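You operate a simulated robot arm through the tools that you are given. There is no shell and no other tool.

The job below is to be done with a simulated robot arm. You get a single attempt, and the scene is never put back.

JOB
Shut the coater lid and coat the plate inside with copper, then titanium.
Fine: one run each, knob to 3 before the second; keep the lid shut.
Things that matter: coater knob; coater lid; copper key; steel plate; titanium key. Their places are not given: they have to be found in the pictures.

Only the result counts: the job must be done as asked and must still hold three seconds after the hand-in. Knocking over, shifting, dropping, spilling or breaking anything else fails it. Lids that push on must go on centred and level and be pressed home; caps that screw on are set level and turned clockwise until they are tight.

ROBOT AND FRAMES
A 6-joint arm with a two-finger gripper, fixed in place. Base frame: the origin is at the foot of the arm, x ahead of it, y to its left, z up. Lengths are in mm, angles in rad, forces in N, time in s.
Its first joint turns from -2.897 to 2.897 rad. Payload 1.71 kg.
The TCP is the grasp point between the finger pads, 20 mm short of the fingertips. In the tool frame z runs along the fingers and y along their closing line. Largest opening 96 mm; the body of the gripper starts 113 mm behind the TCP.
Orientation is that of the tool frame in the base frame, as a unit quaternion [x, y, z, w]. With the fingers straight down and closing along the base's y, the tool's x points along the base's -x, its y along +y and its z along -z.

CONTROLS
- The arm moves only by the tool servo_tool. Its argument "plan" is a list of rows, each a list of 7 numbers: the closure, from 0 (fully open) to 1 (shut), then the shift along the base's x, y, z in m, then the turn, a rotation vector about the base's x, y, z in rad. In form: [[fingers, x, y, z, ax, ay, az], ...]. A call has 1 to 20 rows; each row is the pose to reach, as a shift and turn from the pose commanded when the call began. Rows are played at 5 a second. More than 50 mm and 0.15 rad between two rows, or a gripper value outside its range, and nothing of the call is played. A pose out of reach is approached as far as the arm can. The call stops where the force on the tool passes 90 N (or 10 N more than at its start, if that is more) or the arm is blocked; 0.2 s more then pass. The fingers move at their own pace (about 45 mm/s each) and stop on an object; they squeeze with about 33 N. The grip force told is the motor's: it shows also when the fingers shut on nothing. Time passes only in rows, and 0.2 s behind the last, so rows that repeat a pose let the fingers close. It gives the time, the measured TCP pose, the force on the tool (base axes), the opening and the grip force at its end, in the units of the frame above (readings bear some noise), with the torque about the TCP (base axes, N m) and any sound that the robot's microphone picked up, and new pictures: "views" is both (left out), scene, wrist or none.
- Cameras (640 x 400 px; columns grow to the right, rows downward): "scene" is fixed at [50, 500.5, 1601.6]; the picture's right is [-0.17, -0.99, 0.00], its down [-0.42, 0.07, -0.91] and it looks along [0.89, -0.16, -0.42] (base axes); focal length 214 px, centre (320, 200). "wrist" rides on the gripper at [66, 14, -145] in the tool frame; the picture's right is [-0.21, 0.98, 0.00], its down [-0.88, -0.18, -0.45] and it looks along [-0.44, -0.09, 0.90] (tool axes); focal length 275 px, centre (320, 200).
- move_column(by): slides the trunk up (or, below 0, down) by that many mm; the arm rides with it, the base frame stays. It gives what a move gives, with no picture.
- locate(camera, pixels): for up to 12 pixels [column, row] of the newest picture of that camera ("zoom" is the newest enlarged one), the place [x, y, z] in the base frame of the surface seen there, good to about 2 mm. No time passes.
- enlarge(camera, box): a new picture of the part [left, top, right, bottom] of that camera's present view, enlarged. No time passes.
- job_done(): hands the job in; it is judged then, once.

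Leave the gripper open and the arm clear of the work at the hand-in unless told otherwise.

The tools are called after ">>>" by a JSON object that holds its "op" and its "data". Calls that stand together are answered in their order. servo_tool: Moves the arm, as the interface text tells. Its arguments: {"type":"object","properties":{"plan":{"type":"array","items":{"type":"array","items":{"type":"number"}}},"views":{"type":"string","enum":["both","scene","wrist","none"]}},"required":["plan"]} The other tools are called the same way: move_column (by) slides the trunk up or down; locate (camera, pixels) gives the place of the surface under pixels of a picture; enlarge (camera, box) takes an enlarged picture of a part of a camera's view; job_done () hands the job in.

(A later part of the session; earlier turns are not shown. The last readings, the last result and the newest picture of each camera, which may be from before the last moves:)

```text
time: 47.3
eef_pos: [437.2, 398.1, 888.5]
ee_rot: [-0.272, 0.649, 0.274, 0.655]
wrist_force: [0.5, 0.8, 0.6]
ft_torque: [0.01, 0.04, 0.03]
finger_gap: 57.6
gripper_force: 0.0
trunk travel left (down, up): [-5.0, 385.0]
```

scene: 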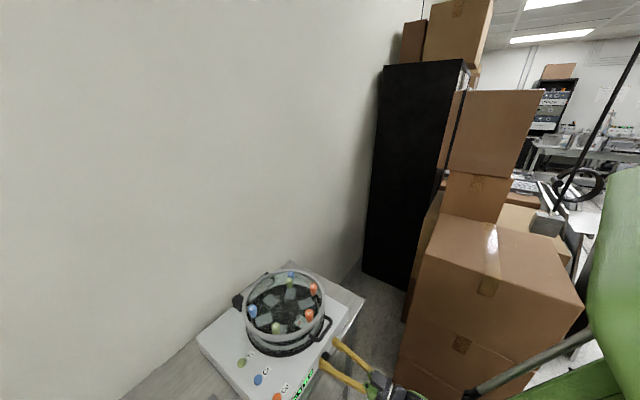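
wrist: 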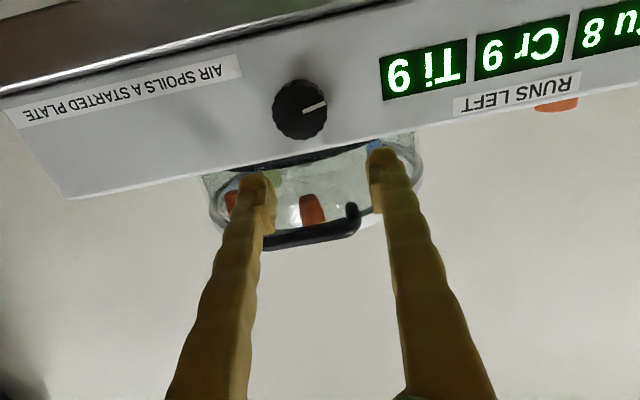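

I'm at f≈590.6, v≈27.6. I'll lower straight down by 45 mm so the fingers come down either side of the knob.

>>> {"op": "servo_tool", "data": {"plan": [[0.4, 0, 0, -0.015, 0, 0, 0], [0.4, 0, 0, -0.03, 0, 0, 0], [0.4, 0, 0, -0.045, 0, 0, 0], [0.4, 0, 0, -0.045, 0, 0, 0]]}}

>>> {"op": "enlarge", "data": {"camera": "wrist", "box": [220, 80, 420, 230]}}

```text
time: 48.3
eef_pos: [442.2, 401.9, 877.0]
ee_rot: [-0.272, 0.649, 0.274, 0.655]
wrist_force: [-0.5, -0.7, 1.5]
ft_torque: [0.03, -0.04, -0.02]
finger_gap: 57.7
gripper_force: 0.0
out of reach, approached as far as the arm can: row 1, 2, 3, 4
trunk travel left (down, up): [-5.0, 385.0]
```

scene: 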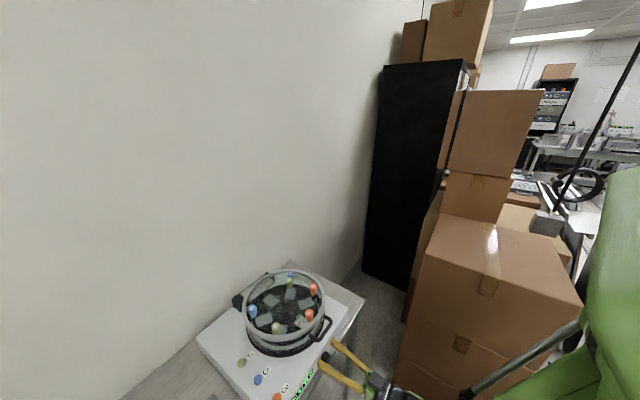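
wrist: 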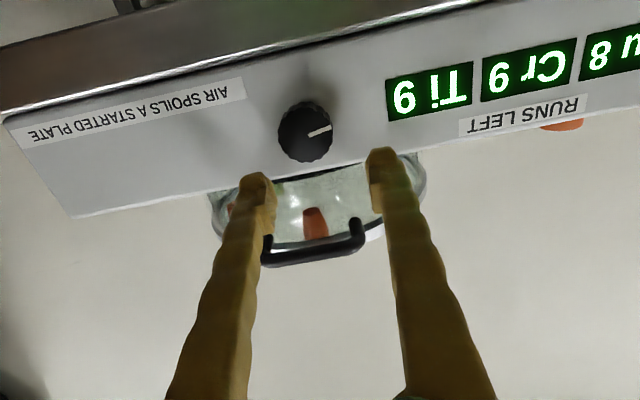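

```text
2.67 times, centred on (320, 155) of wrist
```

zoom: 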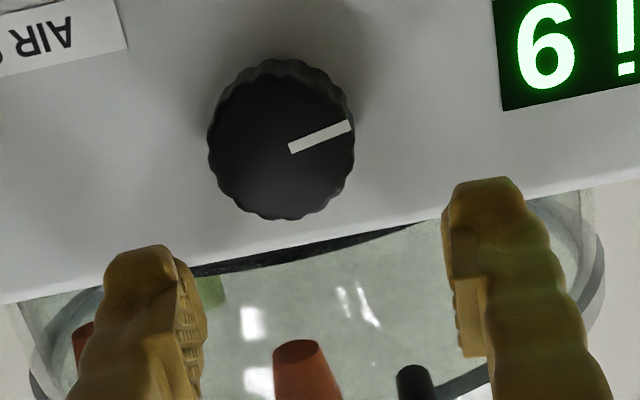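

The arm stops at z≈877 while horizontal. I'll tip the tool about 17° downward, which needs less wrist height, and then lower onto the knob.

>>> {"op": "servo_tool", "data": {"plan": [[0.4, 0, 0, 0.002, -0.07, 0.07, 0], [0.4, 0, 0, 0.002, -0.14, 0.14, 0], [0.4, 0, 0, 0.0, -0.212, 0.212, 0], [0.4, 0.0005, 0.0005, -0.01, -0.212, 0.212, 0], [0.4, 0.001, 0.001, -0.02, -0.212, 0.212, 0], [0.4, 0.0015, 0.0015, -0.0305, -0.212, 0.212, 0], [0.4, 0.0015, 0.0015, -0.0305, -0.212, 0.212, 0]]}}

>>> {"op": "enlarge", "data": {"camera": "wrist", "box": [220, 80, 420, 230]}}

>>> {"op": "enlarge", "data": {"camera": "scene", "box": [290, 320, 390, 400]}}

```text
time: 49.9
eef_pos: [451.2, 402.2, 863.5]
ee_rot: [-0.321, 0.708, 0.171, 0.605]
wrist_force: [-0.2, 0.6, 0.8]
ft_torque: [-0.03, 0.01, -0.01]
finger_gap: 57.6
gripper_force: 0.1
out of reach, approached as far as the arm can: row 1, 2, 3, 4, 5, 6, 7
trunk travel left (down, up): [-5.0, 385.0]
```

scene: 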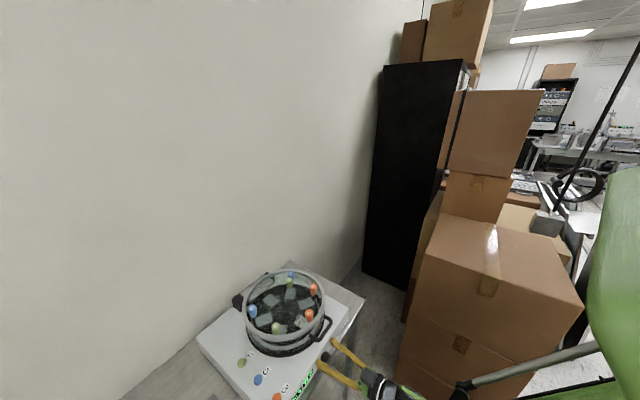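
wrist: 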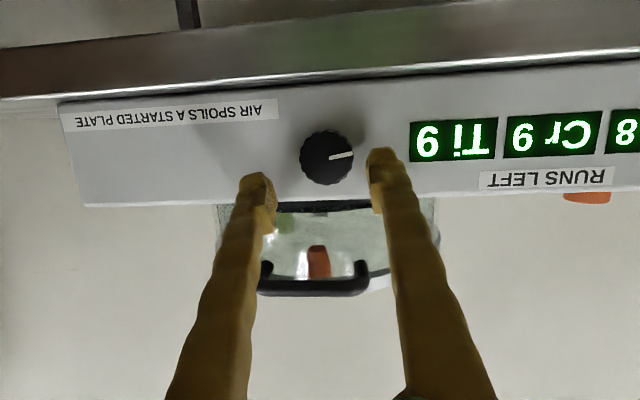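

```text
2.67 times, centred on (320, 155) of wrist
```

zoom: 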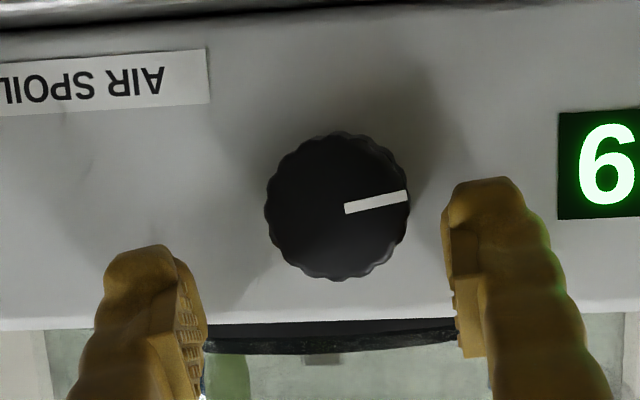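

```text
5.00 times, centred on (340, 360) of scene
```

zoom: 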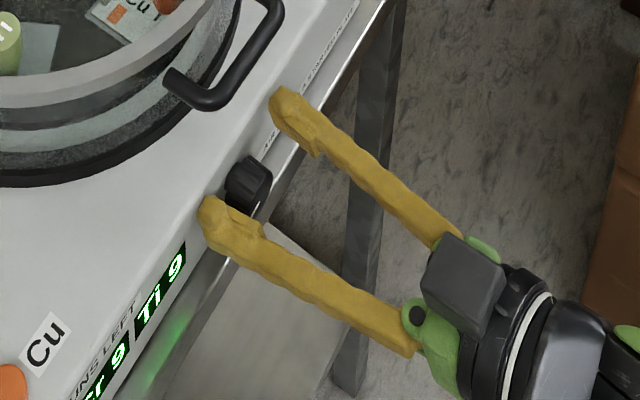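

The solver is distorting the yaw, so this pose is still at a joint limit. I'll back off and use a 30° downward tool, which the arm should manage easily.

>>> {"op": "servo_tool", "data": {"plan": [[0.4, -0.012, -0.008, 0.006, -0.0, 0.0, 0.0], [0.4, -0.018, -0.013, 0.014, -0.036, 0.108, 0.01], [0.4, -0.024, -0.017, 0.022, -0.073, 0.216, 0.02], [0.4, -0.028, -0.0193, 0.0265, -0.109, 0.3244, 0.03], [0.4, -0.028, -0.0193, 0.0265, -0.109, 0.3244, 0.03]]}}

```text
time: 51.1
eef_pos: [411.3, 388.9, 873.0]
ee_rot: [-0.377, 0.79, 0.116, 0.469]
wrist_force: [0.2, 0.1, 0.6]
ft_torque: [0.05, 0.02, 0.02]
finger_gap: 57.7
gripper_force: 0.1
out of reach, approached as far as the arm can: row 1, 2, 3, 4, 5
trunk travel left (down, up): [-5.0, 385.0]
```

scene: 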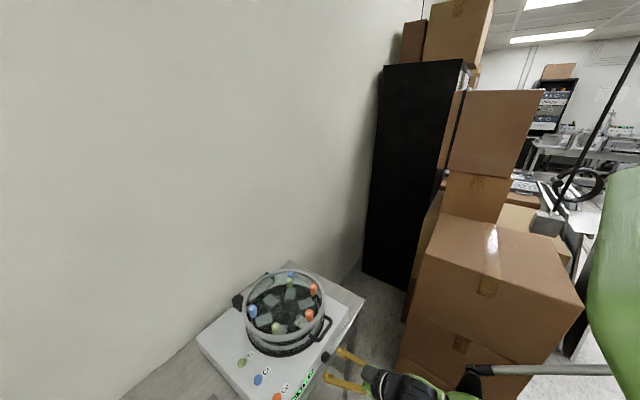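
wrist: 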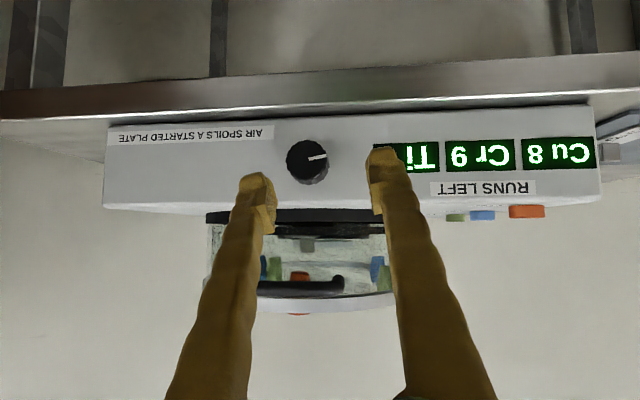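

Still limited. I'll check where the arm's own links are, to understand which joint is binding.

>>> {"op": "locate", "data": {"camera": "scene", "pixels": [[620, 190], [620, 250], [600, 320], [630, 370], [560, 368], [480, 370], [460, 395], [410, 388], [630, 395], [560, 395]]}}

>>> {"op": "enlarge", "data": {"camera": "scene", "box": [340, 160, 640, 400]}}

```text
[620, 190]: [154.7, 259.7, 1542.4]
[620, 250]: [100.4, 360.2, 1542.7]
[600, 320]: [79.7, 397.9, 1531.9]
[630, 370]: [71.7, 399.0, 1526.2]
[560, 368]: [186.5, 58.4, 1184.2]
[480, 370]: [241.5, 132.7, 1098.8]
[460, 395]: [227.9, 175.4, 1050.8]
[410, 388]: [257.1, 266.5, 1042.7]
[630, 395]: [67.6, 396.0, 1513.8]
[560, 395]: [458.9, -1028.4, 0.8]
```

```text
1.67 times, centred on (490, 280) of scene
```

zoom: 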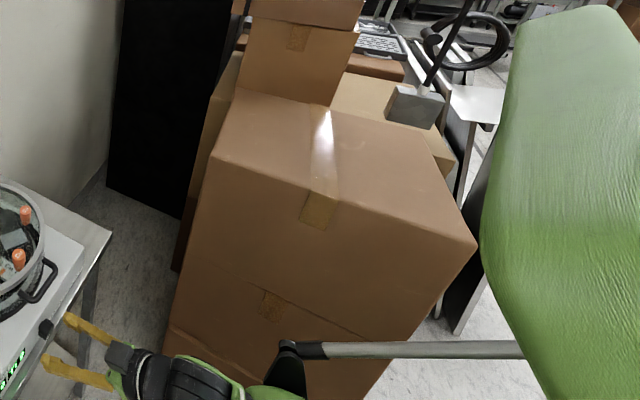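

The elbow is folded high, so a horizontal wrist is limited. Tilted at 43°, as I used on the handle, the arm had no trouble. I'll go to that tilt, standing off in front of the knob.

>>> {"op": "servo_tool", "data": {"plan": [[0.4, 0.001, -0.005, 0.012, -0.02, 0.1, -0.011], [0.4, 0.002, -0.01, 0.018, -0.04, 0.2, -0.022], [0.4, 0.0027, -0.0152, 0.018, -0.058, 0.297, -0.033], [0.4, 0.0027, -0.0152, 0.018, -0.058, 0.297, -0.033]]}}

```text
time: 52.1
eef_pos: [411.4, 376.5, 892.1]
ee_rot: [-0.385, 0.84, 0.061, 0.378]
wrist_force: [0.1, -0.6, -0.4]
ft_torque: [0.0, 0.04, -0.02]
finger_gap: 57.5
gripper_force: 0.0
out of reach, approached as far as the arm can: row 1, 2, 3, 4
trunk travel left (down, up): [-5.0, 385.0]
```

scene: 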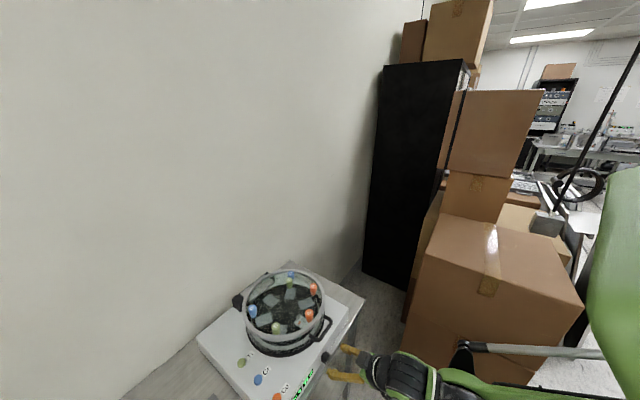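
wrist: 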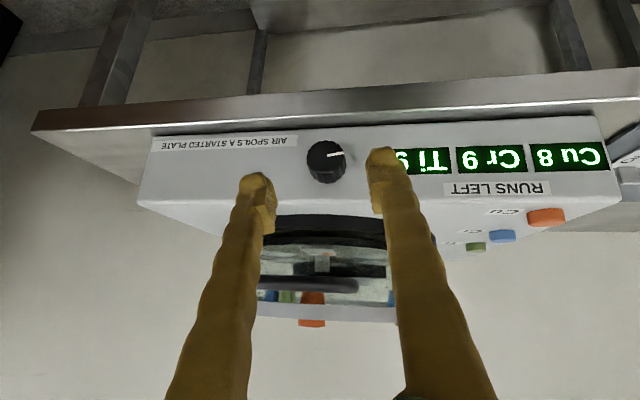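

Still limited at this low trunk height, whereas with the trunk at its original height this tilt was no problem. I'll raise the trunk back by 170 mm.

>>> {"op": "move_column", "data": {"by": 170}}

>>> {"op": "servo_tool", "data": {"plan": [[0.4, 0, 0, 0, 0, 0, 0], [0.4, 0, 0, 0, 0, 0, 0]]}}

```text
time: 54.0
eef_pos: [411.2, 377.0, 1060.1]
ee_rot: [-0.384, 0.84, 0.062, 0.379]
wrist_force: [-0.2, -0.3, 0.1]
ft_torque: [0.0, 0.01, 0.01]
finger_gap: 57.7
gripper_force: 0.0
trunk travel left (down, up): [-175.0, 215.0]
```

```text
time: 54.6
eef_pos: [411.1, 376.1, 1060.6]
ee_rot: [-0.384, 0.84, 0.061, 0.379]
wrist_force: [-0.1, -0.4, -0.6]
ft_torque: [0.02, 0.02, -0.01]
finger_gap: 57.6
gripper_force: 0.1
trunk travel left (down, up): [-175.0, 215.0]
```

scene: 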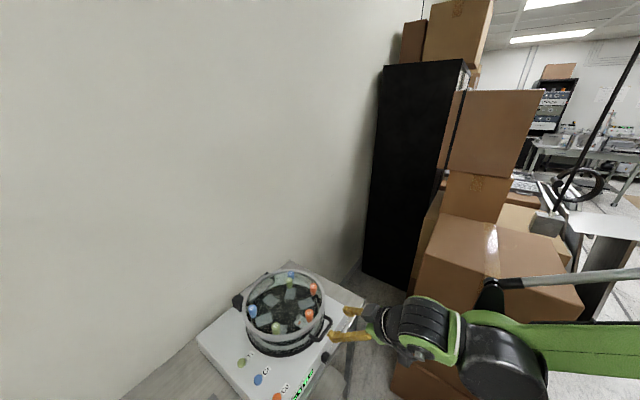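
wrist: 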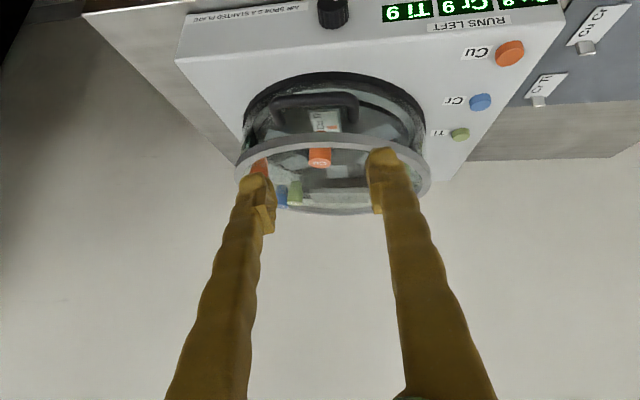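

Back at the original trunk height. I'll restore the exact 43° tilt orientation and come down in front of the knob, checking whether it stays reachable.

>>> {"op": "servo_tool", "data": {"plan": [[0.4, -0.012, -0.014, -0.015, 0.06, 0.074, 0.0015], [0.4, -0.0233, -0.0285, -0.03, 0.12, 0.148, 0.003], [0.4, -0.0233, -0.0285, -0.06, 0.12, 0.148, 0.003], [0.4, -0.0233, -0.0285, -0.1, 0.12, 0.148, 0.003], [0.4, -0.0233, -0.0285, -0.14, 0.12, 0.148, 0.003], [0.4, -0.0233, -0.0285, -0.14, 0.12, 0.148, 0.003]]}}

```text
time: 56.0
eef_pos: [388.5, 347.8, 920.6]
ee_rot: [-0.384, 0.84, 0.06, 0.378]
wrist_force: [1.0, 0.6, 0.2]
ft_torque: [-0.03, 0.02, -0.04]
finger_gap: 57.6
gripper_force: 0.0
out of reach, approached as far as the arm can: row 1, 2, 3, 4, 5, 6
trunk travel left (down, up): [-175.0, 215.0]
```

scene: 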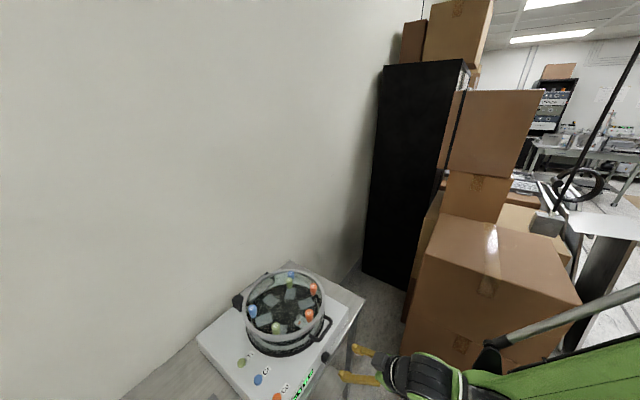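
wrist: 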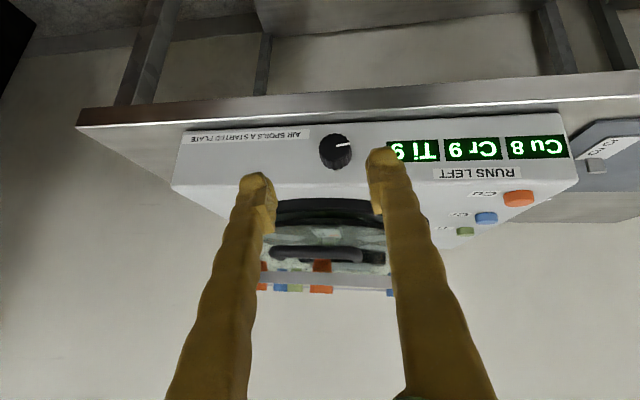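

The position is reached, but the roll about f is blocked: the wrist has drifted into a joint limit. I'll unwind by raising the arm and going back to tool-straight-down.

>>> {"op": "servo_tool", "data": {"plan": [[0.4, 0, 0, 0.04, -0.0, 0.0, 0], [0.4, 0, 0, 0.08, -0.068, 0.112, -0.011], [0.4, 0, 0, 0.12, -0.137, 0.223, -0.023], [0.4, 0, 0, 0.16, -0.205, 0.335, -0.034], [0.4, 0, 0, 0.19, -0.274, 0.447, -0.045], [0.4, 0, 0, 0.22, -0.342, 0.558, -0.057], [0.4, 0, 0, 0.25, -0.411, 0.67, -0.068], [0.4, 0, 0, 0.25, -0.411, 0.67, -0.068]]}}

```text
time: 57.8
eef_pos: [387.4, 349.0, 1170.0]
ee_rot: [-0.379, 0.915, -0.121, 0.07]
wrist_force: [0.1, -0.2, 0.2]
ft_torque: [-0.04, 0.02, 0.02]
finger_gap: 57.4
gripper_force: 0.0
out of reach, approached as far as the arm can: row 2, 3, 4, 5, 6, 7, 8
trunk travel left (down, up): [-175.0, 215.0]
```

scene: 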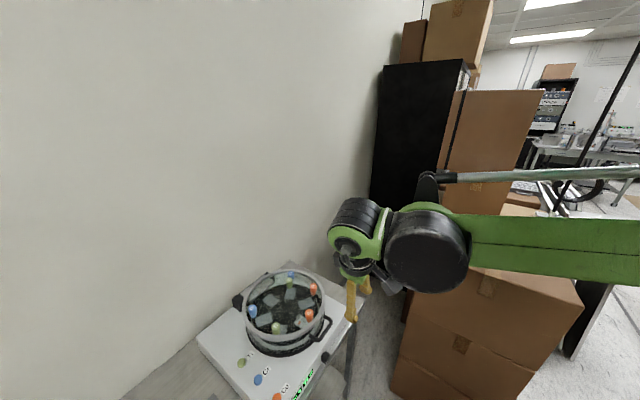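
wrist: 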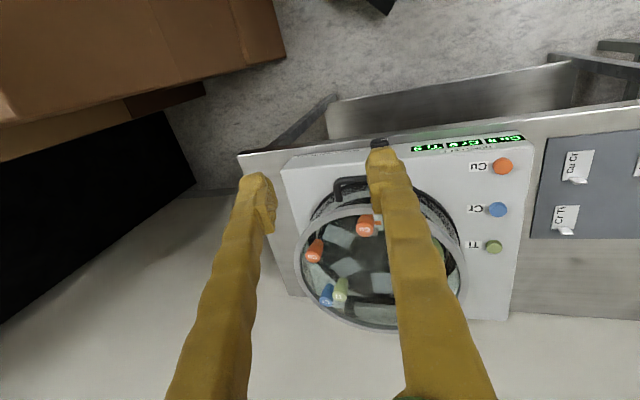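

The wrist has flipped and one joint is at its limit, which only blocks rotation clockwise about the knob axis. That still leaves a way: turn the tool counter-clockwise about the knob axis first (free), grip the knob, then turn it clockwise back. I'll go to that orientation (40° tilt, 65° counter-clockwise) in free space first.

>>> {"op": "servo_tool", "data": {"plan": [[0.56, -0.004, -0.004, -0.02, -0.027, -0.119, 0.056], [0.56, -0.008, -0.008, -0.04, -0.055, -0.238, 0.112], [0.56, -0.012, -0.012, -0.06, -0.082, -0.356, 0.168], [0.56, -0.016, -0.016, -0.08, -0.109, -0.475, 0.224], [0.56, -0.02, -0.02, -0.1, -0.136, -0.594, 0.28], [0.56, -0.024, -0.024, -0.12, -0.164, -0.713, 0.336], [0.56, -0.028, -0.028, -0.135, -0.191, -0.831, 0.392], [0.56, -0.03, -0.03, -0.15, -0.218, -0.95, 0.448], [0.56, -0.03, -0.03, -0.15, -0.218, -0.95, 0.448]]}}

```text
time: 59.8
eef_pos: [357.8, 318.8, 1020.8]
ee_rot: [-0.473, 0.661, -0.356, 0.461]
wrist_force: [-0.6, 0.1, 0.3]
ft_torque: [0.0, -0.03, -0.01]
finger_gap: 42.3
gripper_force: 0.1
trunk travel left (down, up): [-175.0, 215.0]
```

scene: 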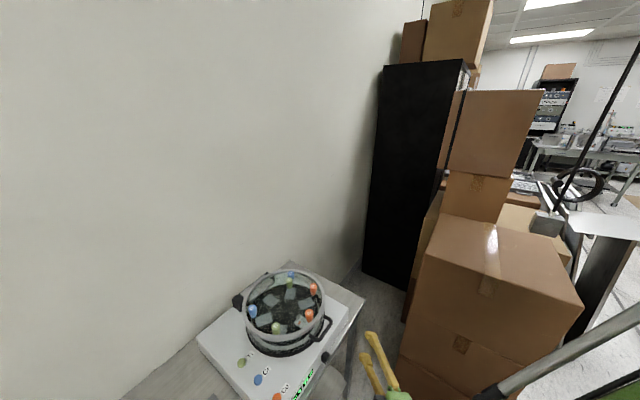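
wrist: 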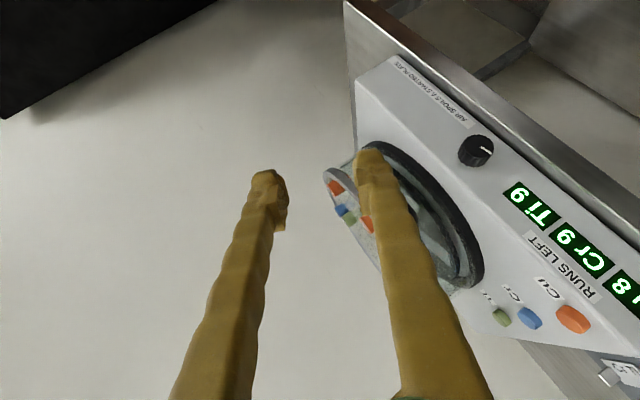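

The orientation is exact now. I'll move down to a standoff 70 mm back from the knob along the tool axis.

>>> {"op": "servo_tool", "data": {"plan": [[0.6, 0.004, 0.02, -0.03, 0, 0, 0], [0.6, 0.007, 0.038, -0.061, 0, 0, 0], [0.6, 0.011, 0.055, -0.092, 0, 0, 0], [0.6, 0.014, 0.073, -0.122, 0, 0, 0], [0.6, 0.0175, 0.0894, -0.1528, 0, 0, 0], [0.6, 0.0175, 0.0894, -0.1528, 0, 0, 0]]}}

>>> {"op": "enlarge", "data": {"camera": "wrist", "box": [200, 60, 440, 240]}}

>>> {"op": "enlarge", "data": {"camera": "scene", "box": [270, 310, 390, 400]}}

```text
time: 61.2
eef_pos: [382.1, 431.3, 909.4]
ee_rot: [-0.473, 0.662, -0.356, 0.461]
wrist_force: [0.7, 0.1, -0.7]
ft_torque: [-0.01, -0.02, 0.0]
finger_gap: 38.6
gripper_force: 0.2
out of reach, approached as far as the arm can: row 3, 4, 5, 6
trunk travel left (down, up): [-175.0, 215.0]
```

scene: 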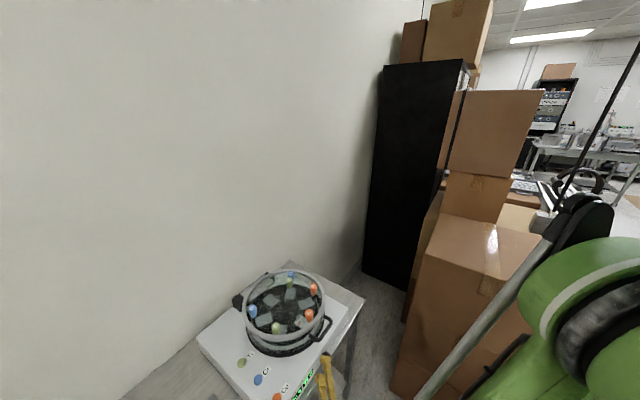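
wrist: 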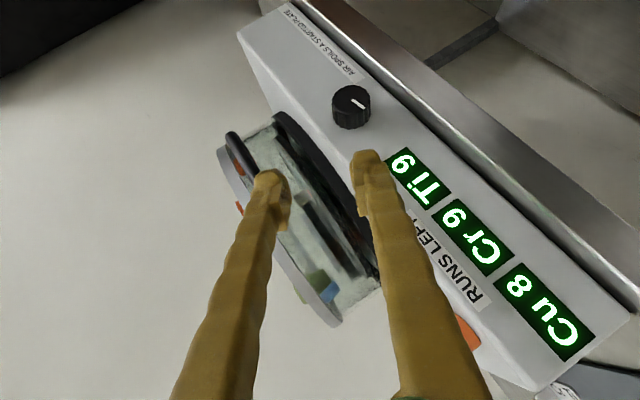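

```text
2.22 times, centred on (320, 150) of wrist
```

zoom: 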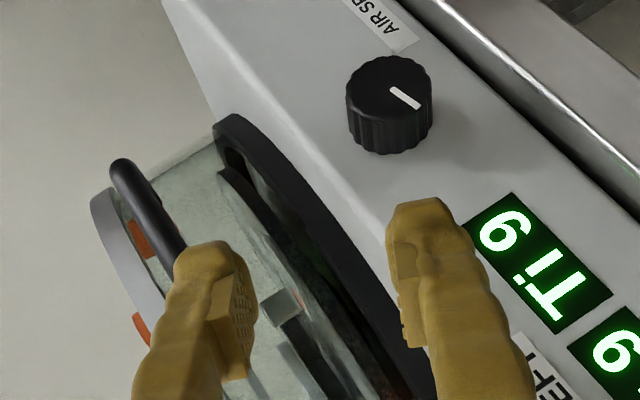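

```text
4.44 times, centred on (330, 355) of scene
```

zoom: 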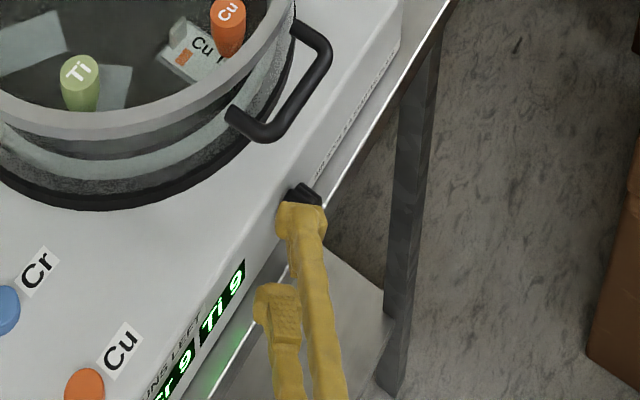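

The orientation holds but the height is limited, so a lower trunk should help in this orientation. I'll raise the hand a bit for clearance and lower the trunk 100 mm.

>>> {"op": "servo_tool", "data": {"plan": [[0.6, -0.007, -0.012, 0.02, 0, 0, 0], [0.6, -0.007, -0.023, 0.05, 0, 0, 0], [0.6, -0.007, -0.023, 0.06, 0, 0, 0]], "views": "none"}}

>>> {"op": "move_column", "data": {"by": -110}}

>>> {"op": "servo_tool", "data": {"plan": [[0.6, 0, 0, 0, 0, 0, 0]]}}

```text
time: 62.0
eef_pos: [374.9, 408.2, 970.1]
ee_rot: [-0.473, 0.661, -0.356, 0.461]
wrist_force: [0.3, 0.6, 0.1]
ft_torque: [0.01, 0.02, -0.01]
finger_gap: 38.5
gripper_force: 0.1
trunk travel left (down, up): [-175.0, 215.0]
```

```text
time: 63.5
eef_pos: [376.0, 408.2, 860.3]
ee_rot: [-0.473, 0.661, -0.356, 0.46]
wrist_force: [-0.8, 0.1, 0.3]
ft_torque: [0.0, -0.02, 0.01]
finger_gap: 38.5
gripper_force: 0.0
trunk travel left (down, up): [-65.0, 325.0]
```

```text
time: 63.9
eef_pos: [374.0, 406.8, 859.6]
ee_rot: [-0.474, 0.661, -0.355, 0.46]
wrist_force: [0.4, -0.2, 0.4]
ft_torque: [0.02, -0.01, 0.0]
finger_gap: 38.4
gripper_force: 0.2
trunk travel left (down, up): [-65.0, 325.0]
```

scene: 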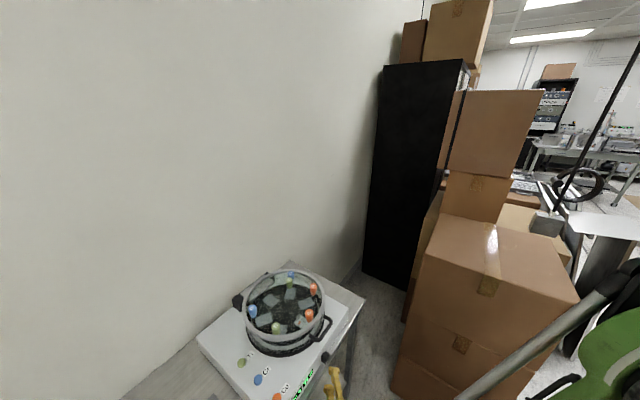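
wrist: 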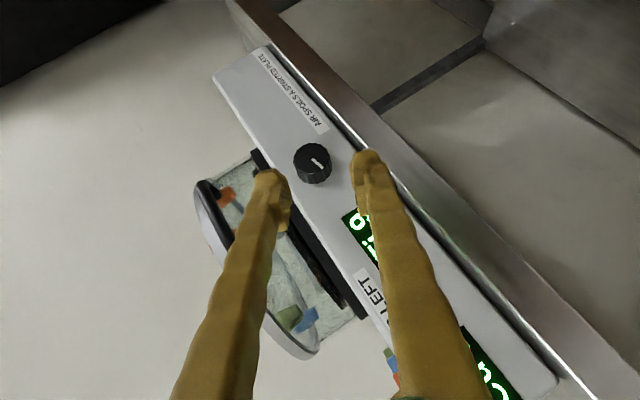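

I'm now 70 mm from the knob, and the knob shows between the fingers at about (312,162). I'll approach 40 mm along the tool axis and check the alignment.

>>> {"op": "servo_tool", "data": {"plan": [[0.6, 0.001, 0.001, 0.008, 0, 0, 0], [0.6, 0.014, 0.001, 0.004, 0, 0, 0], [0.6, 0.027, 0.0, 0.0, 0, 0, 0], [0.6, 0.0391, 0.0, -0.0046, 0, 0, 0], [0.6, 0.0391, 0.0, -0.0046, 0, 0, 0]]}}

>>> {"op": "enlarge", "data": {"camera": "wrist", "box": [220, 80, 420, 230]}}

>>> {"op": "enlarge", "data": {"camera": "scene", "box": [290, 330, 370, 390]}}

```text
time: 65.1
eef_pos: [415.4, 407.1, 854.5]
ee_rot: [-0.474, 0.662, -0.355, 0.46]
wrist_force: [0.1, 0.3, 0.2]
ft_torque: [-0.03, 0.0, -0.04]
finger_gap: 38.4
gripper_force: 0.1
trunk travel left (down, up): [-65.0, 325.0]
```

scene: 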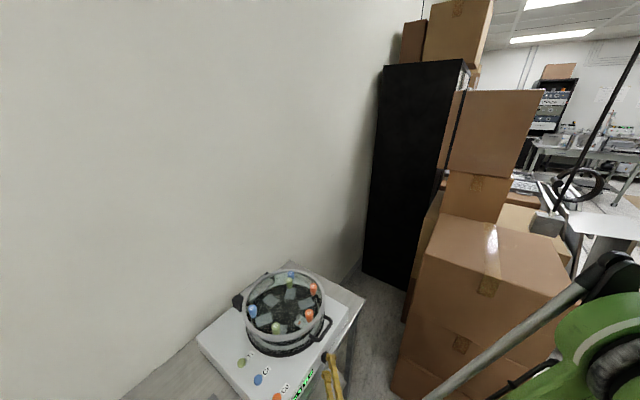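
wrist: 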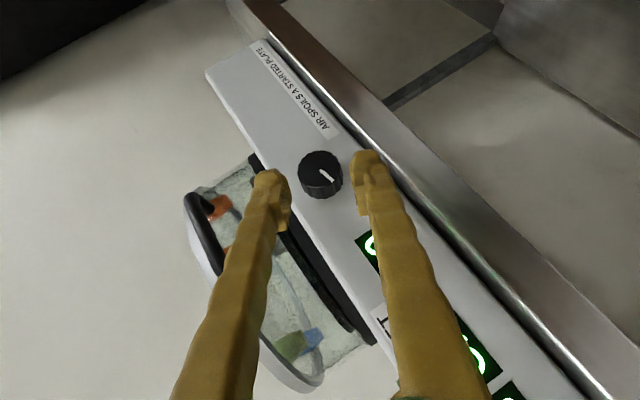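

```text
2.67 times, centred on (320, 155) of wrist
```

zoom: 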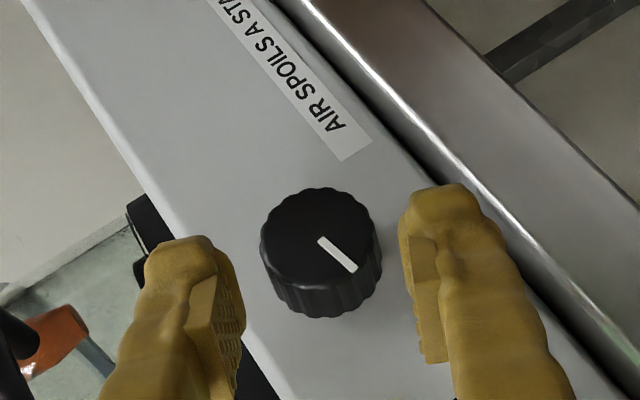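

```text
6.67 times, centred on (330, 360) of scene
```

zoom: 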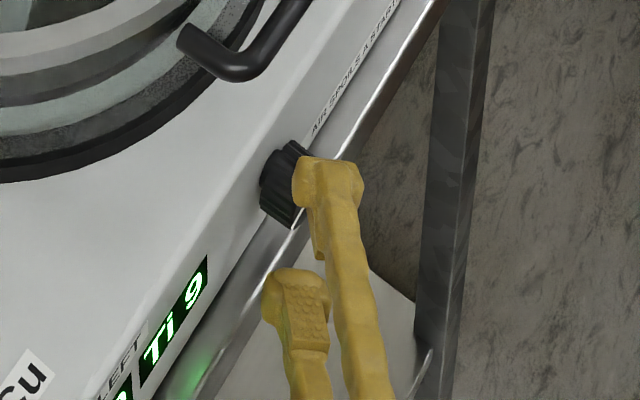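

The knob is centred between the fingers. I'll advance the remaining 28 mm.

>>> {"op": "servo_tool", "data": {"plan": [[0.6, 0.009, -0.0005, -0.0032, 0, 0, 0], [0.6, 0.0175, -0.001, -0.0064, 0, 0, 0], [0.6, 0.026, -0.0014, -0.0095, 0, 0, 0], [0.6, 0.026, -0.0014, -0.0095, 0, 0, 0]]}}

>>> {"op": "enlarge", "data": {"camera": "wrist", "box": [220, 80, 420, 230]}}

>>> {"op": "enlarge", "data": {"camera": "scene", "box": [290, 330, 370, 390]}}

```text
time: 66.1
eef_pos: [441.2, 406.4, 845.6]
ee_rot: [-0.473, 0.661, -0.356, 0.461]
wrist_force: [0.6, 0.5, -0.7]
ft_torque: [-0.01, -0.01, -0.01]
finger_gap: 38.2
gripper_force: 0.1
trunk travel left (down, up): [-65.0, 325.0]
```

scene: 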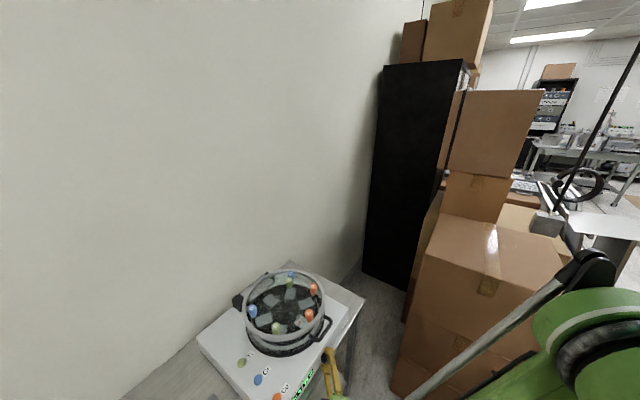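
wrist: 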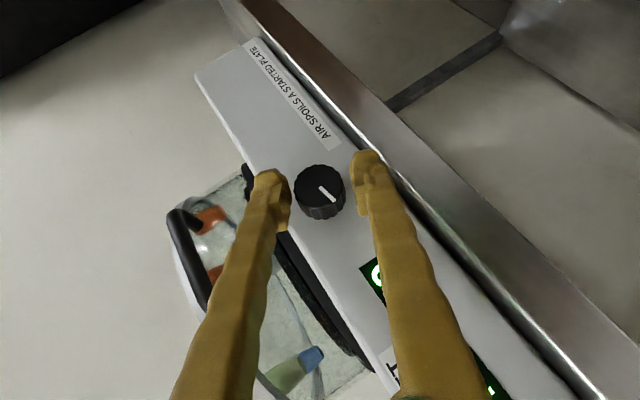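

```text
2.67 times, centred on (320, 155) of wrist
```

zoom: 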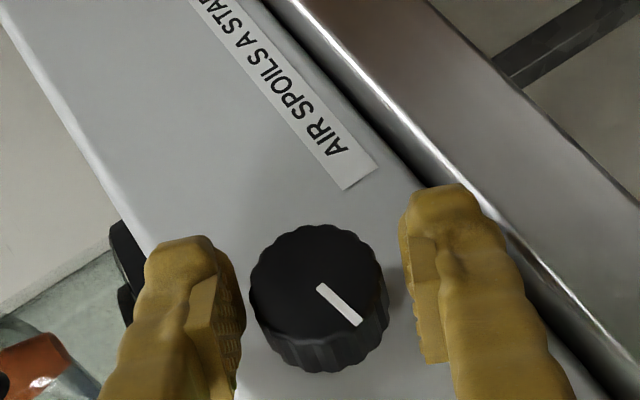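

```text
6.67 times, centred on (330, 360) of scene
```

zoom: 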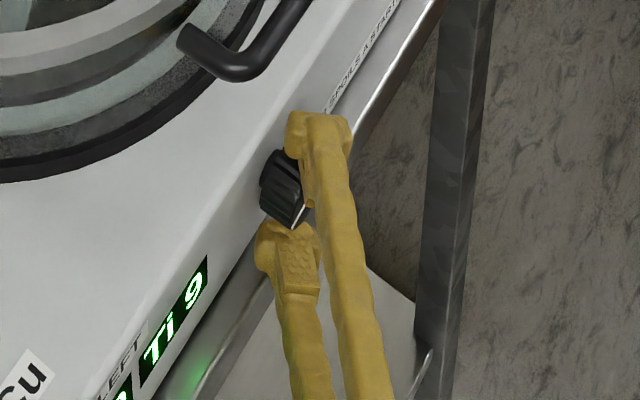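

The fingers straddle the knob. I'll close on it.

>>> {"op": "servo_tool", "data": {"plan": [[0.7, 0, 0, 0, 0, 0, 0], [0.75, 0, 0, 0, 0, 0, 0], [0.8, 0, 0, 0, 0, 0, 0], [0.8, 0, 0, 0, 0, 0, 0]]}}

>>> {"op": "enlarge", "data": {"camera": "wrist", "box": [220, 80, 420, 230]}}

```text
time: 67.1
eef_pos: [439.5, 406.6, 845.5]
ee_rot: [-0.472, 0.661, -0.356, 0.462]
wrist_force: [11.8, -0.8, 21.2]
ft_torque: [0.07, -0.22, -0.1]
finger_gap: 30.4
gripper_force: 34.7
trunk travel left (down, up): [-65.0, 325.0]
```

scene: 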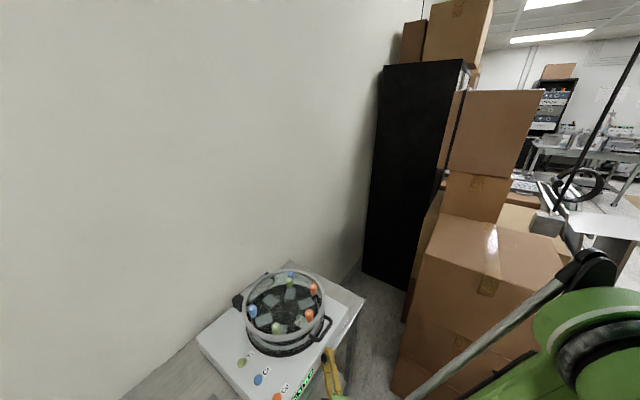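
wrist: 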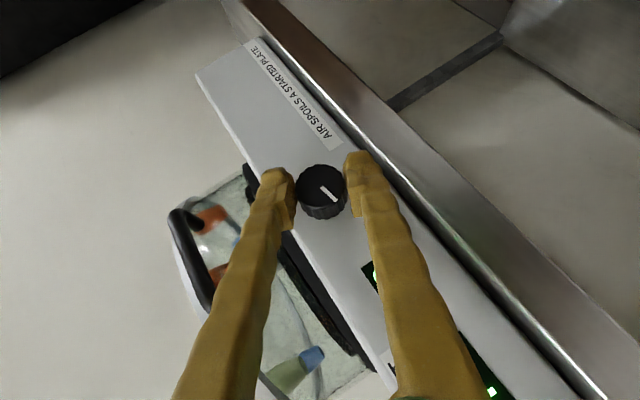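

```text
2.67 times, centred on (320, 155) of wrist
```

zoom: 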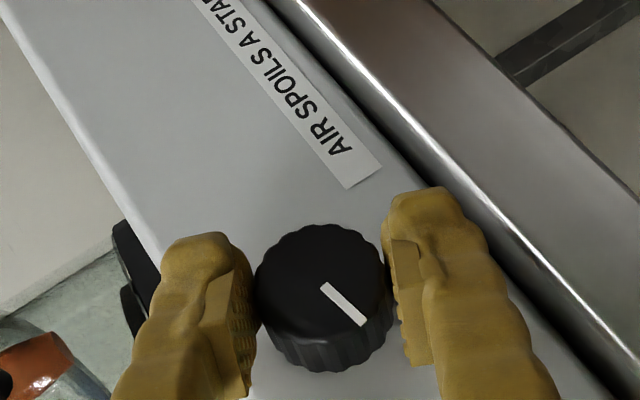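

The fingers are gripping the knob at 30.4 mm. The reaction force says the knob centre is about 2 mm higher than I assumed. I'll shift to relax that and turn about 30° clockwise about the knob axis, watching the sound, the pointer and the chamber.

>>> {"op": "servo_tool", "data": {"plan": [[0.8, 0.0006, -0.0006, 0.0018, 0, 0, 0], [0.8, 0.0006, -0.0006, 0.0018, 0, 0, 0], [0.8, 0.0008, -0.0008, 0.0024, 0.0919, 0.0919, 0], [0.8, 0.0011, -0.0011, 0.0029, 0.1838, 0.1838, 0], [0.8, 0.0014, -0.0014, 0.0034, 0.2758, 0.2758, 0], [0.8, 0.0018, -0.0018, 0.0038, 0.3705, 0.3705, 0], [0.8, 0.0018, -0.0018, 0.0038, 0.3705, 0.3705, 0]]}}

>>> {"op": "enlarge", "data": {"camera": "wrist", "box": [220, 80, 420, 230]}}

>>> {"op": "enlarge", "data": {"camera": "scene", "box": [225, 255, 345, 365]}}

```text
time: 68.7
eef_pos: [441.6, 404.8, 848.9]
ee_rot: [-0.437, 0.789, -0.136, 0.41]
wrist_force: [-7.8, -9.0, -20.7]
ft_torque: [-0.3, 0.37, -0.25]
finger_gap: 30.2
gripper_force: 35.2
trunk travel left (down, up): [-65.0, 325.0]
```

scene: 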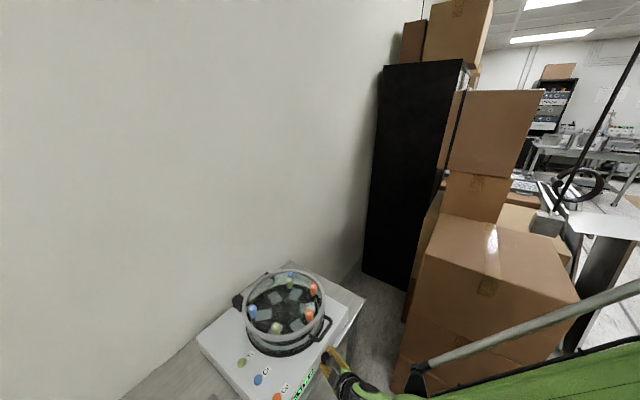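
wrist: 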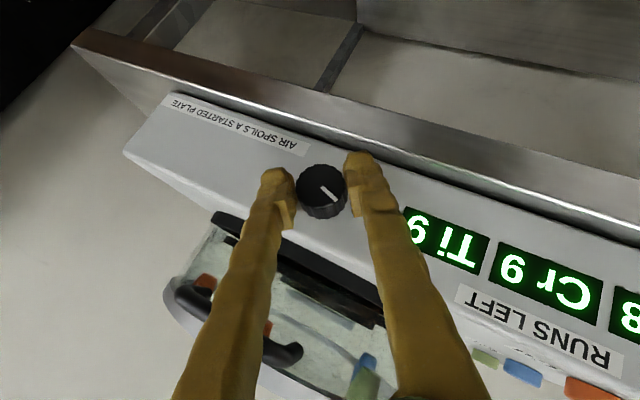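

```text
2.67 times, centred on (320, 155) of wrist
```

zoom: 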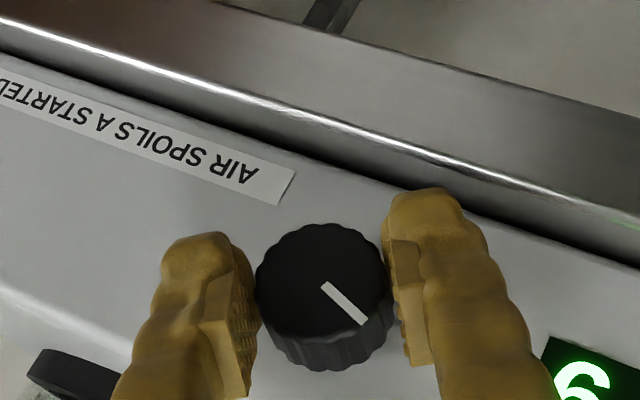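

```text
3.64 times, centred on (285, 310) of scene
```

zoom: 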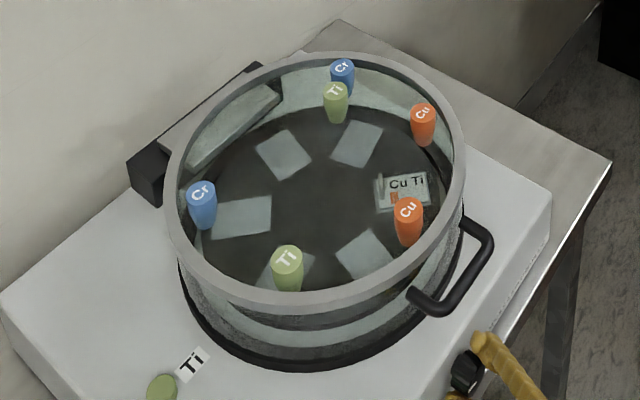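

The chamber turntable turns with the knob, one to one. The plate has moved about 30° from the front Cu station towards the next one, so stations are 60° apart. Counting the front station as 1, station 3 is the one with the Ti source, 120° clockwise in total. I'll keep turning up to the joint limit.

>>> {"op": "servo_tool", "data": {"plan": [[0.8, 0.0004, -0.0004, -0.0005, 0.0891, 0.0891, 0], [0.8, 0.0009, -0.0009, -0.0009, 0.195, 0.195, 0], [0.8, 0.0009, -0.0009, -0.0009, 0.195, 0.195, 0]]}}

>>> {"op": "enlarge", "data": {"camera": "wrist", "box": [220, 80, 420, 230]}}

>>> {"op": "enlarge", "data": {"camera": "scene", "box": [225, 255, 345, 365]}}

```text
time: 69.5
eef_pos: [443.6, 401.5, 850.0]
ee_rot: [-0.406, 0.834, -0.015, 0.374]
wrist_force: [-2.1, -7.4, 16.4]
ft_torque: [0.15, -0.27, -0.02]
finger_gap: 30.5
gripper_force: 34.5
trunk travel left (down, up): [-65.0, 325.0]
```

scene: 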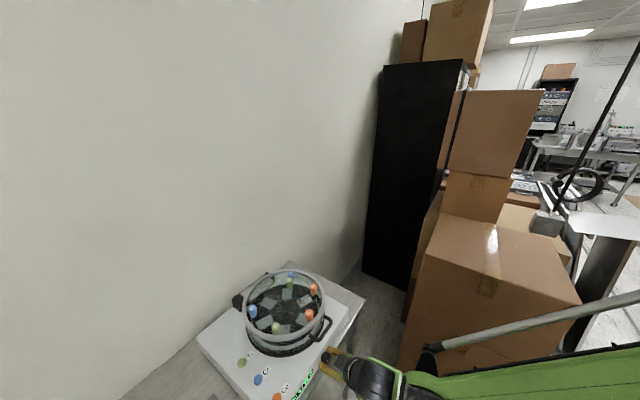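
wrist: 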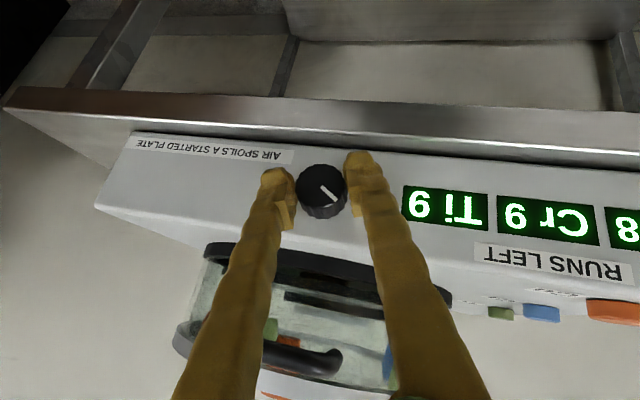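

```text
2.67 times, centred on (320, 155) of wrist
```

zoom: 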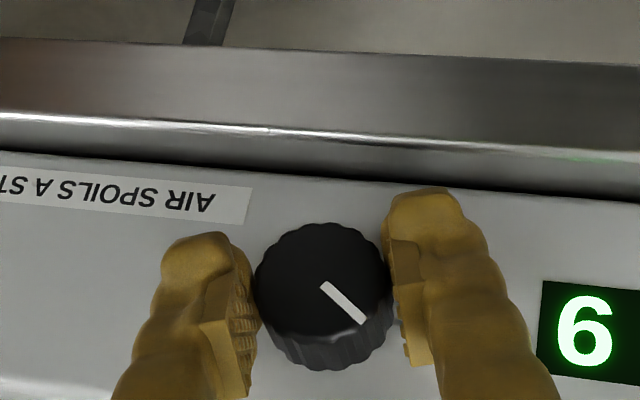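

```text
3.64 times, centred on (285, 310) of scene
```

zoom: 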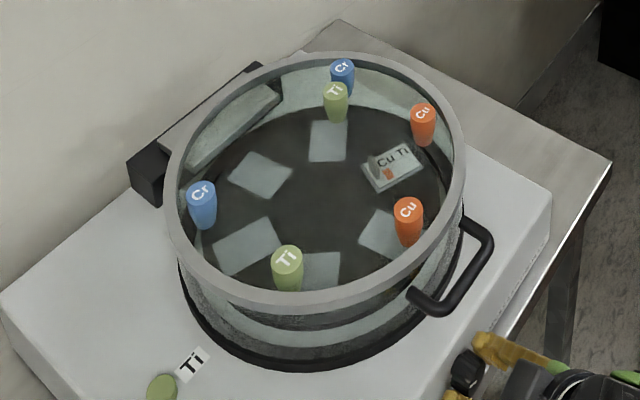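

I'll measure how far the turntable has moved.

>>> {"op": "locate", "data": {"camera": "zoom", "pixels": [[397, 168], [327, 140], [260, 177], [247, 247], [310, 270], [378, 237], [388, 175], [400, 155]]}}

```text
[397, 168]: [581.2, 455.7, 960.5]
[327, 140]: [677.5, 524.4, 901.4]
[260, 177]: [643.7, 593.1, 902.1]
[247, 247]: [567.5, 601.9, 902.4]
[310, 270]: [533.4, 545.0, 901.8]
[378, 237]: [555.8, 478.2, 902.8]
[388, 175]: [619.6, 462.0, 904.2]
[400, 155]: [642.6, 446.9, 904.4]
```

The turntable has moved about 70° for about 46° of knob, a ratio near 1.5, so station 3 should be at about 80° of knob turn. I'll release, rotate the open fingers back 40° around the knob, and look before gripping again.

>>> {"op": "servo_tool", "data": {"plan": [[0.52, 0, 0, 0, 0, 0, 0], [0.52, 0, 0, 0, 0, 0, 0], [0.52, -0.0003, 0.0003, -0.001, -0.082, -0.082, 0], [0.52, -0.0006, 0.0006, -0.0018, -0.164, -0.164, 0], [0.52, -0.0009, 0.0009, -0.0026, -0.247, -0.247, 0], [0.52, -0.0012, 0.0012, -0.0034, -0.329, -0.329, 0], [0.52, -0.0015, 0.0015, -0.0043, -0.411, -0.411, 0], [0.52, -0.0018, 0.0018, -0.0051, -0.4936, -0.4936, 0], [0.52, -0.0018, 0.0018, -0.0051, -0.4936, -0.4936, 0]]}}

>>> {"op": "enlarge", "data": {"camera": "wrist", "box": [220, 80, 420, 230]}}

>>> {"op": "enlarge", "data": {"camera": "scene", "box": [225, 255, 345, 365]}}

```text
time: 71.5
eef_pos: [440.9, 405.4, 842.7]
ee_rot: [-0.469, 0.69, -0.314, 0.454]
wrist_force: [0.0, 0.4, -0.5]
ft_torque: [-0.04, 0.04, 0.02]
finger_gap: 46.2
gripper_force: 0.0
trunk travel left (down, up): [-65.0, 325.0]
```

scene: 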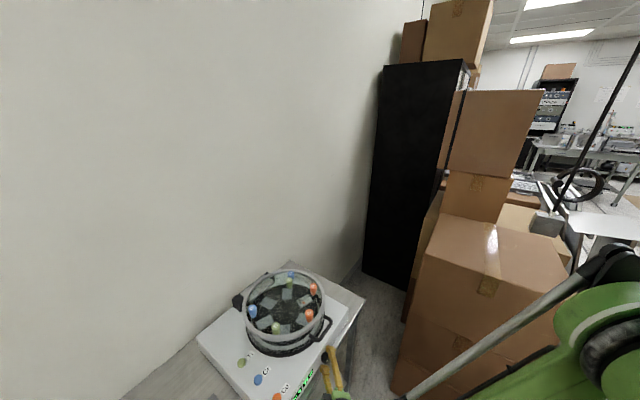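
wrist: 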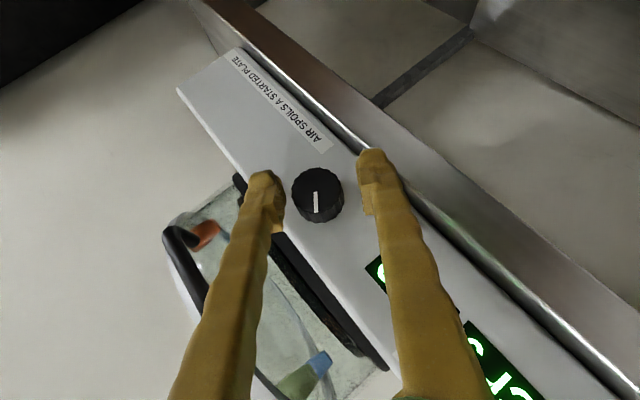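

```text
2.67 times, centred on (320, 155) of wrist
```

zoom: 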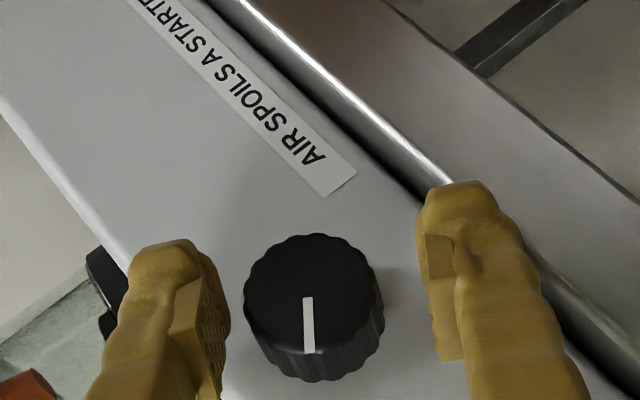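

```text
3.64 times, centred on (285, 310) of scene
```

zoom: 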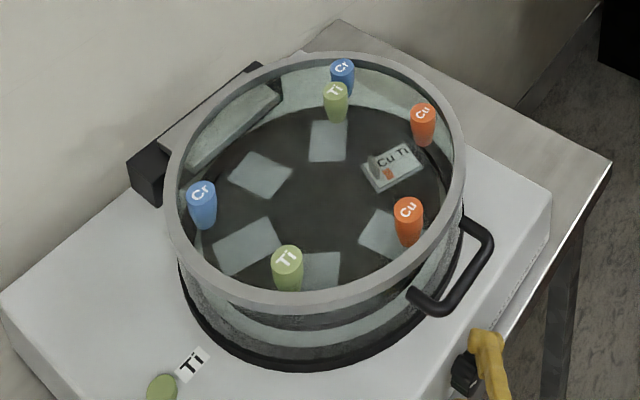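

>>> {"op": "enlarge", "data": {"camera": "wrist", "box": [285, 155, 355, 230]}}

>>> {"op": "locate", "data": {"camera": "wrist", "pixels": [[315.5, 193], [315.5, 202], [315.5, 211], [300, 185], [318, 171], [335, 180], [341, 195], [296, 196]]}}

```text
5.33 times, centred on (320, 192) of wrist
```

zoom: 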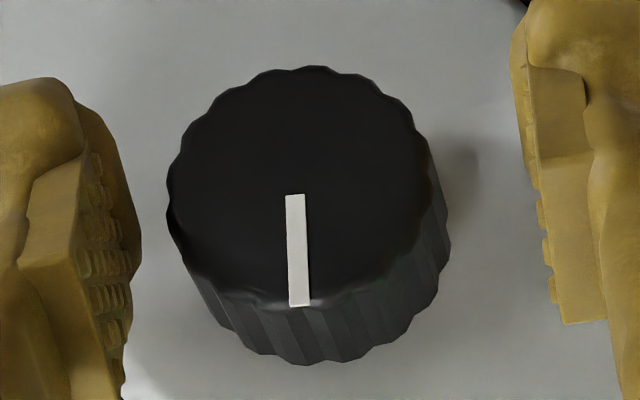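

```text
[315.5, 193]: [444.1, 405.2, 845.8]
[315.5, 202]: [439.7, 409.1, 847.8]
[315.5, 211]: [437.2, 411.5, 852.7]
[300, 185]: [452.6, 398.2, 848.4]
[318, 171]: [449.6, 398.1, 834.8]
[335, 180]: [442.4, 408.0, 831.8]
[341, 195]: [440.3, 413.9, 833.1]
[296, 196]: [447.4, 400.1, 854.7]
```

>>> {"op": "locate", "data": {"camera": "zoom", "pixels": [[296, 200], [297, 225], [298, 250], [299, 275], [299, 300], [310, 72], [175, 190], [225, 95], [395, 110], [428, 185], [390, 270], [210, 270]]}}

```text
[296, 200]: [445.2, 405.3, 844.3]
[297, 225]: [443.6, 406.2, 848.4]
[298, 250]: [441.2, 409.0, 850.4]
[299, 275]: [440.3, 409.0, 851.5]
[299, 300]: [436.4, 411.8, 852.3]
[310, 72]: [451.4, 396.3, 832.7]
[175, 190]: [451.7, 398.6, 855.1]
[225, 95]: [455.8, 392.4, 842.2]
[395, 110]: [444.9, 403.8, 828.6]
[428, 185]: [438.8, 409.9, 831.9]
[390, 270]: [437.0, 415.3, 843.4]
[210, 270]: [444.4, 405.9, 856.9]
```

The turntable stayed put and the pointer reads about 40–46° clockwise from its start. I'll centre about 2 mm better and grip again.

>>> {"op": "servo_tool", "data": {"plan": [[0.6, 0.0011, -0.0011, 0.002, 0, 0, 0], [0.68, 0.0011, -0.0011, 0.002, 0, 0, 0], [0.75, 0.0011, -0.0011, 0.002, 0, 0, 0], [0.8, 0.0011, -0.0011, 0.002, 0, 0, 0], [0.8, 0.0011, -0.0011, 0.002, 0, 0, 0]], "views": "wrist"}}

```text
time: 72.7
eef_pos: [442.4, 405.0, 847.1]
ee_rot: [-0.47, 0.69, -0.314, 0.453]
wrist_force: [4.8, -0.7, 10.4]
ft_torque: [0.09, -0.16, -0.05]
finger_gap: 30.3
gripper_force: 35.3
trunk travel left (down, up): [-65.0, 325.0]
```

wrist: 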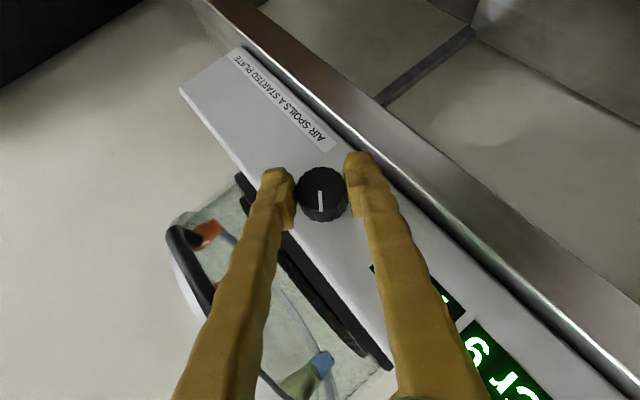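

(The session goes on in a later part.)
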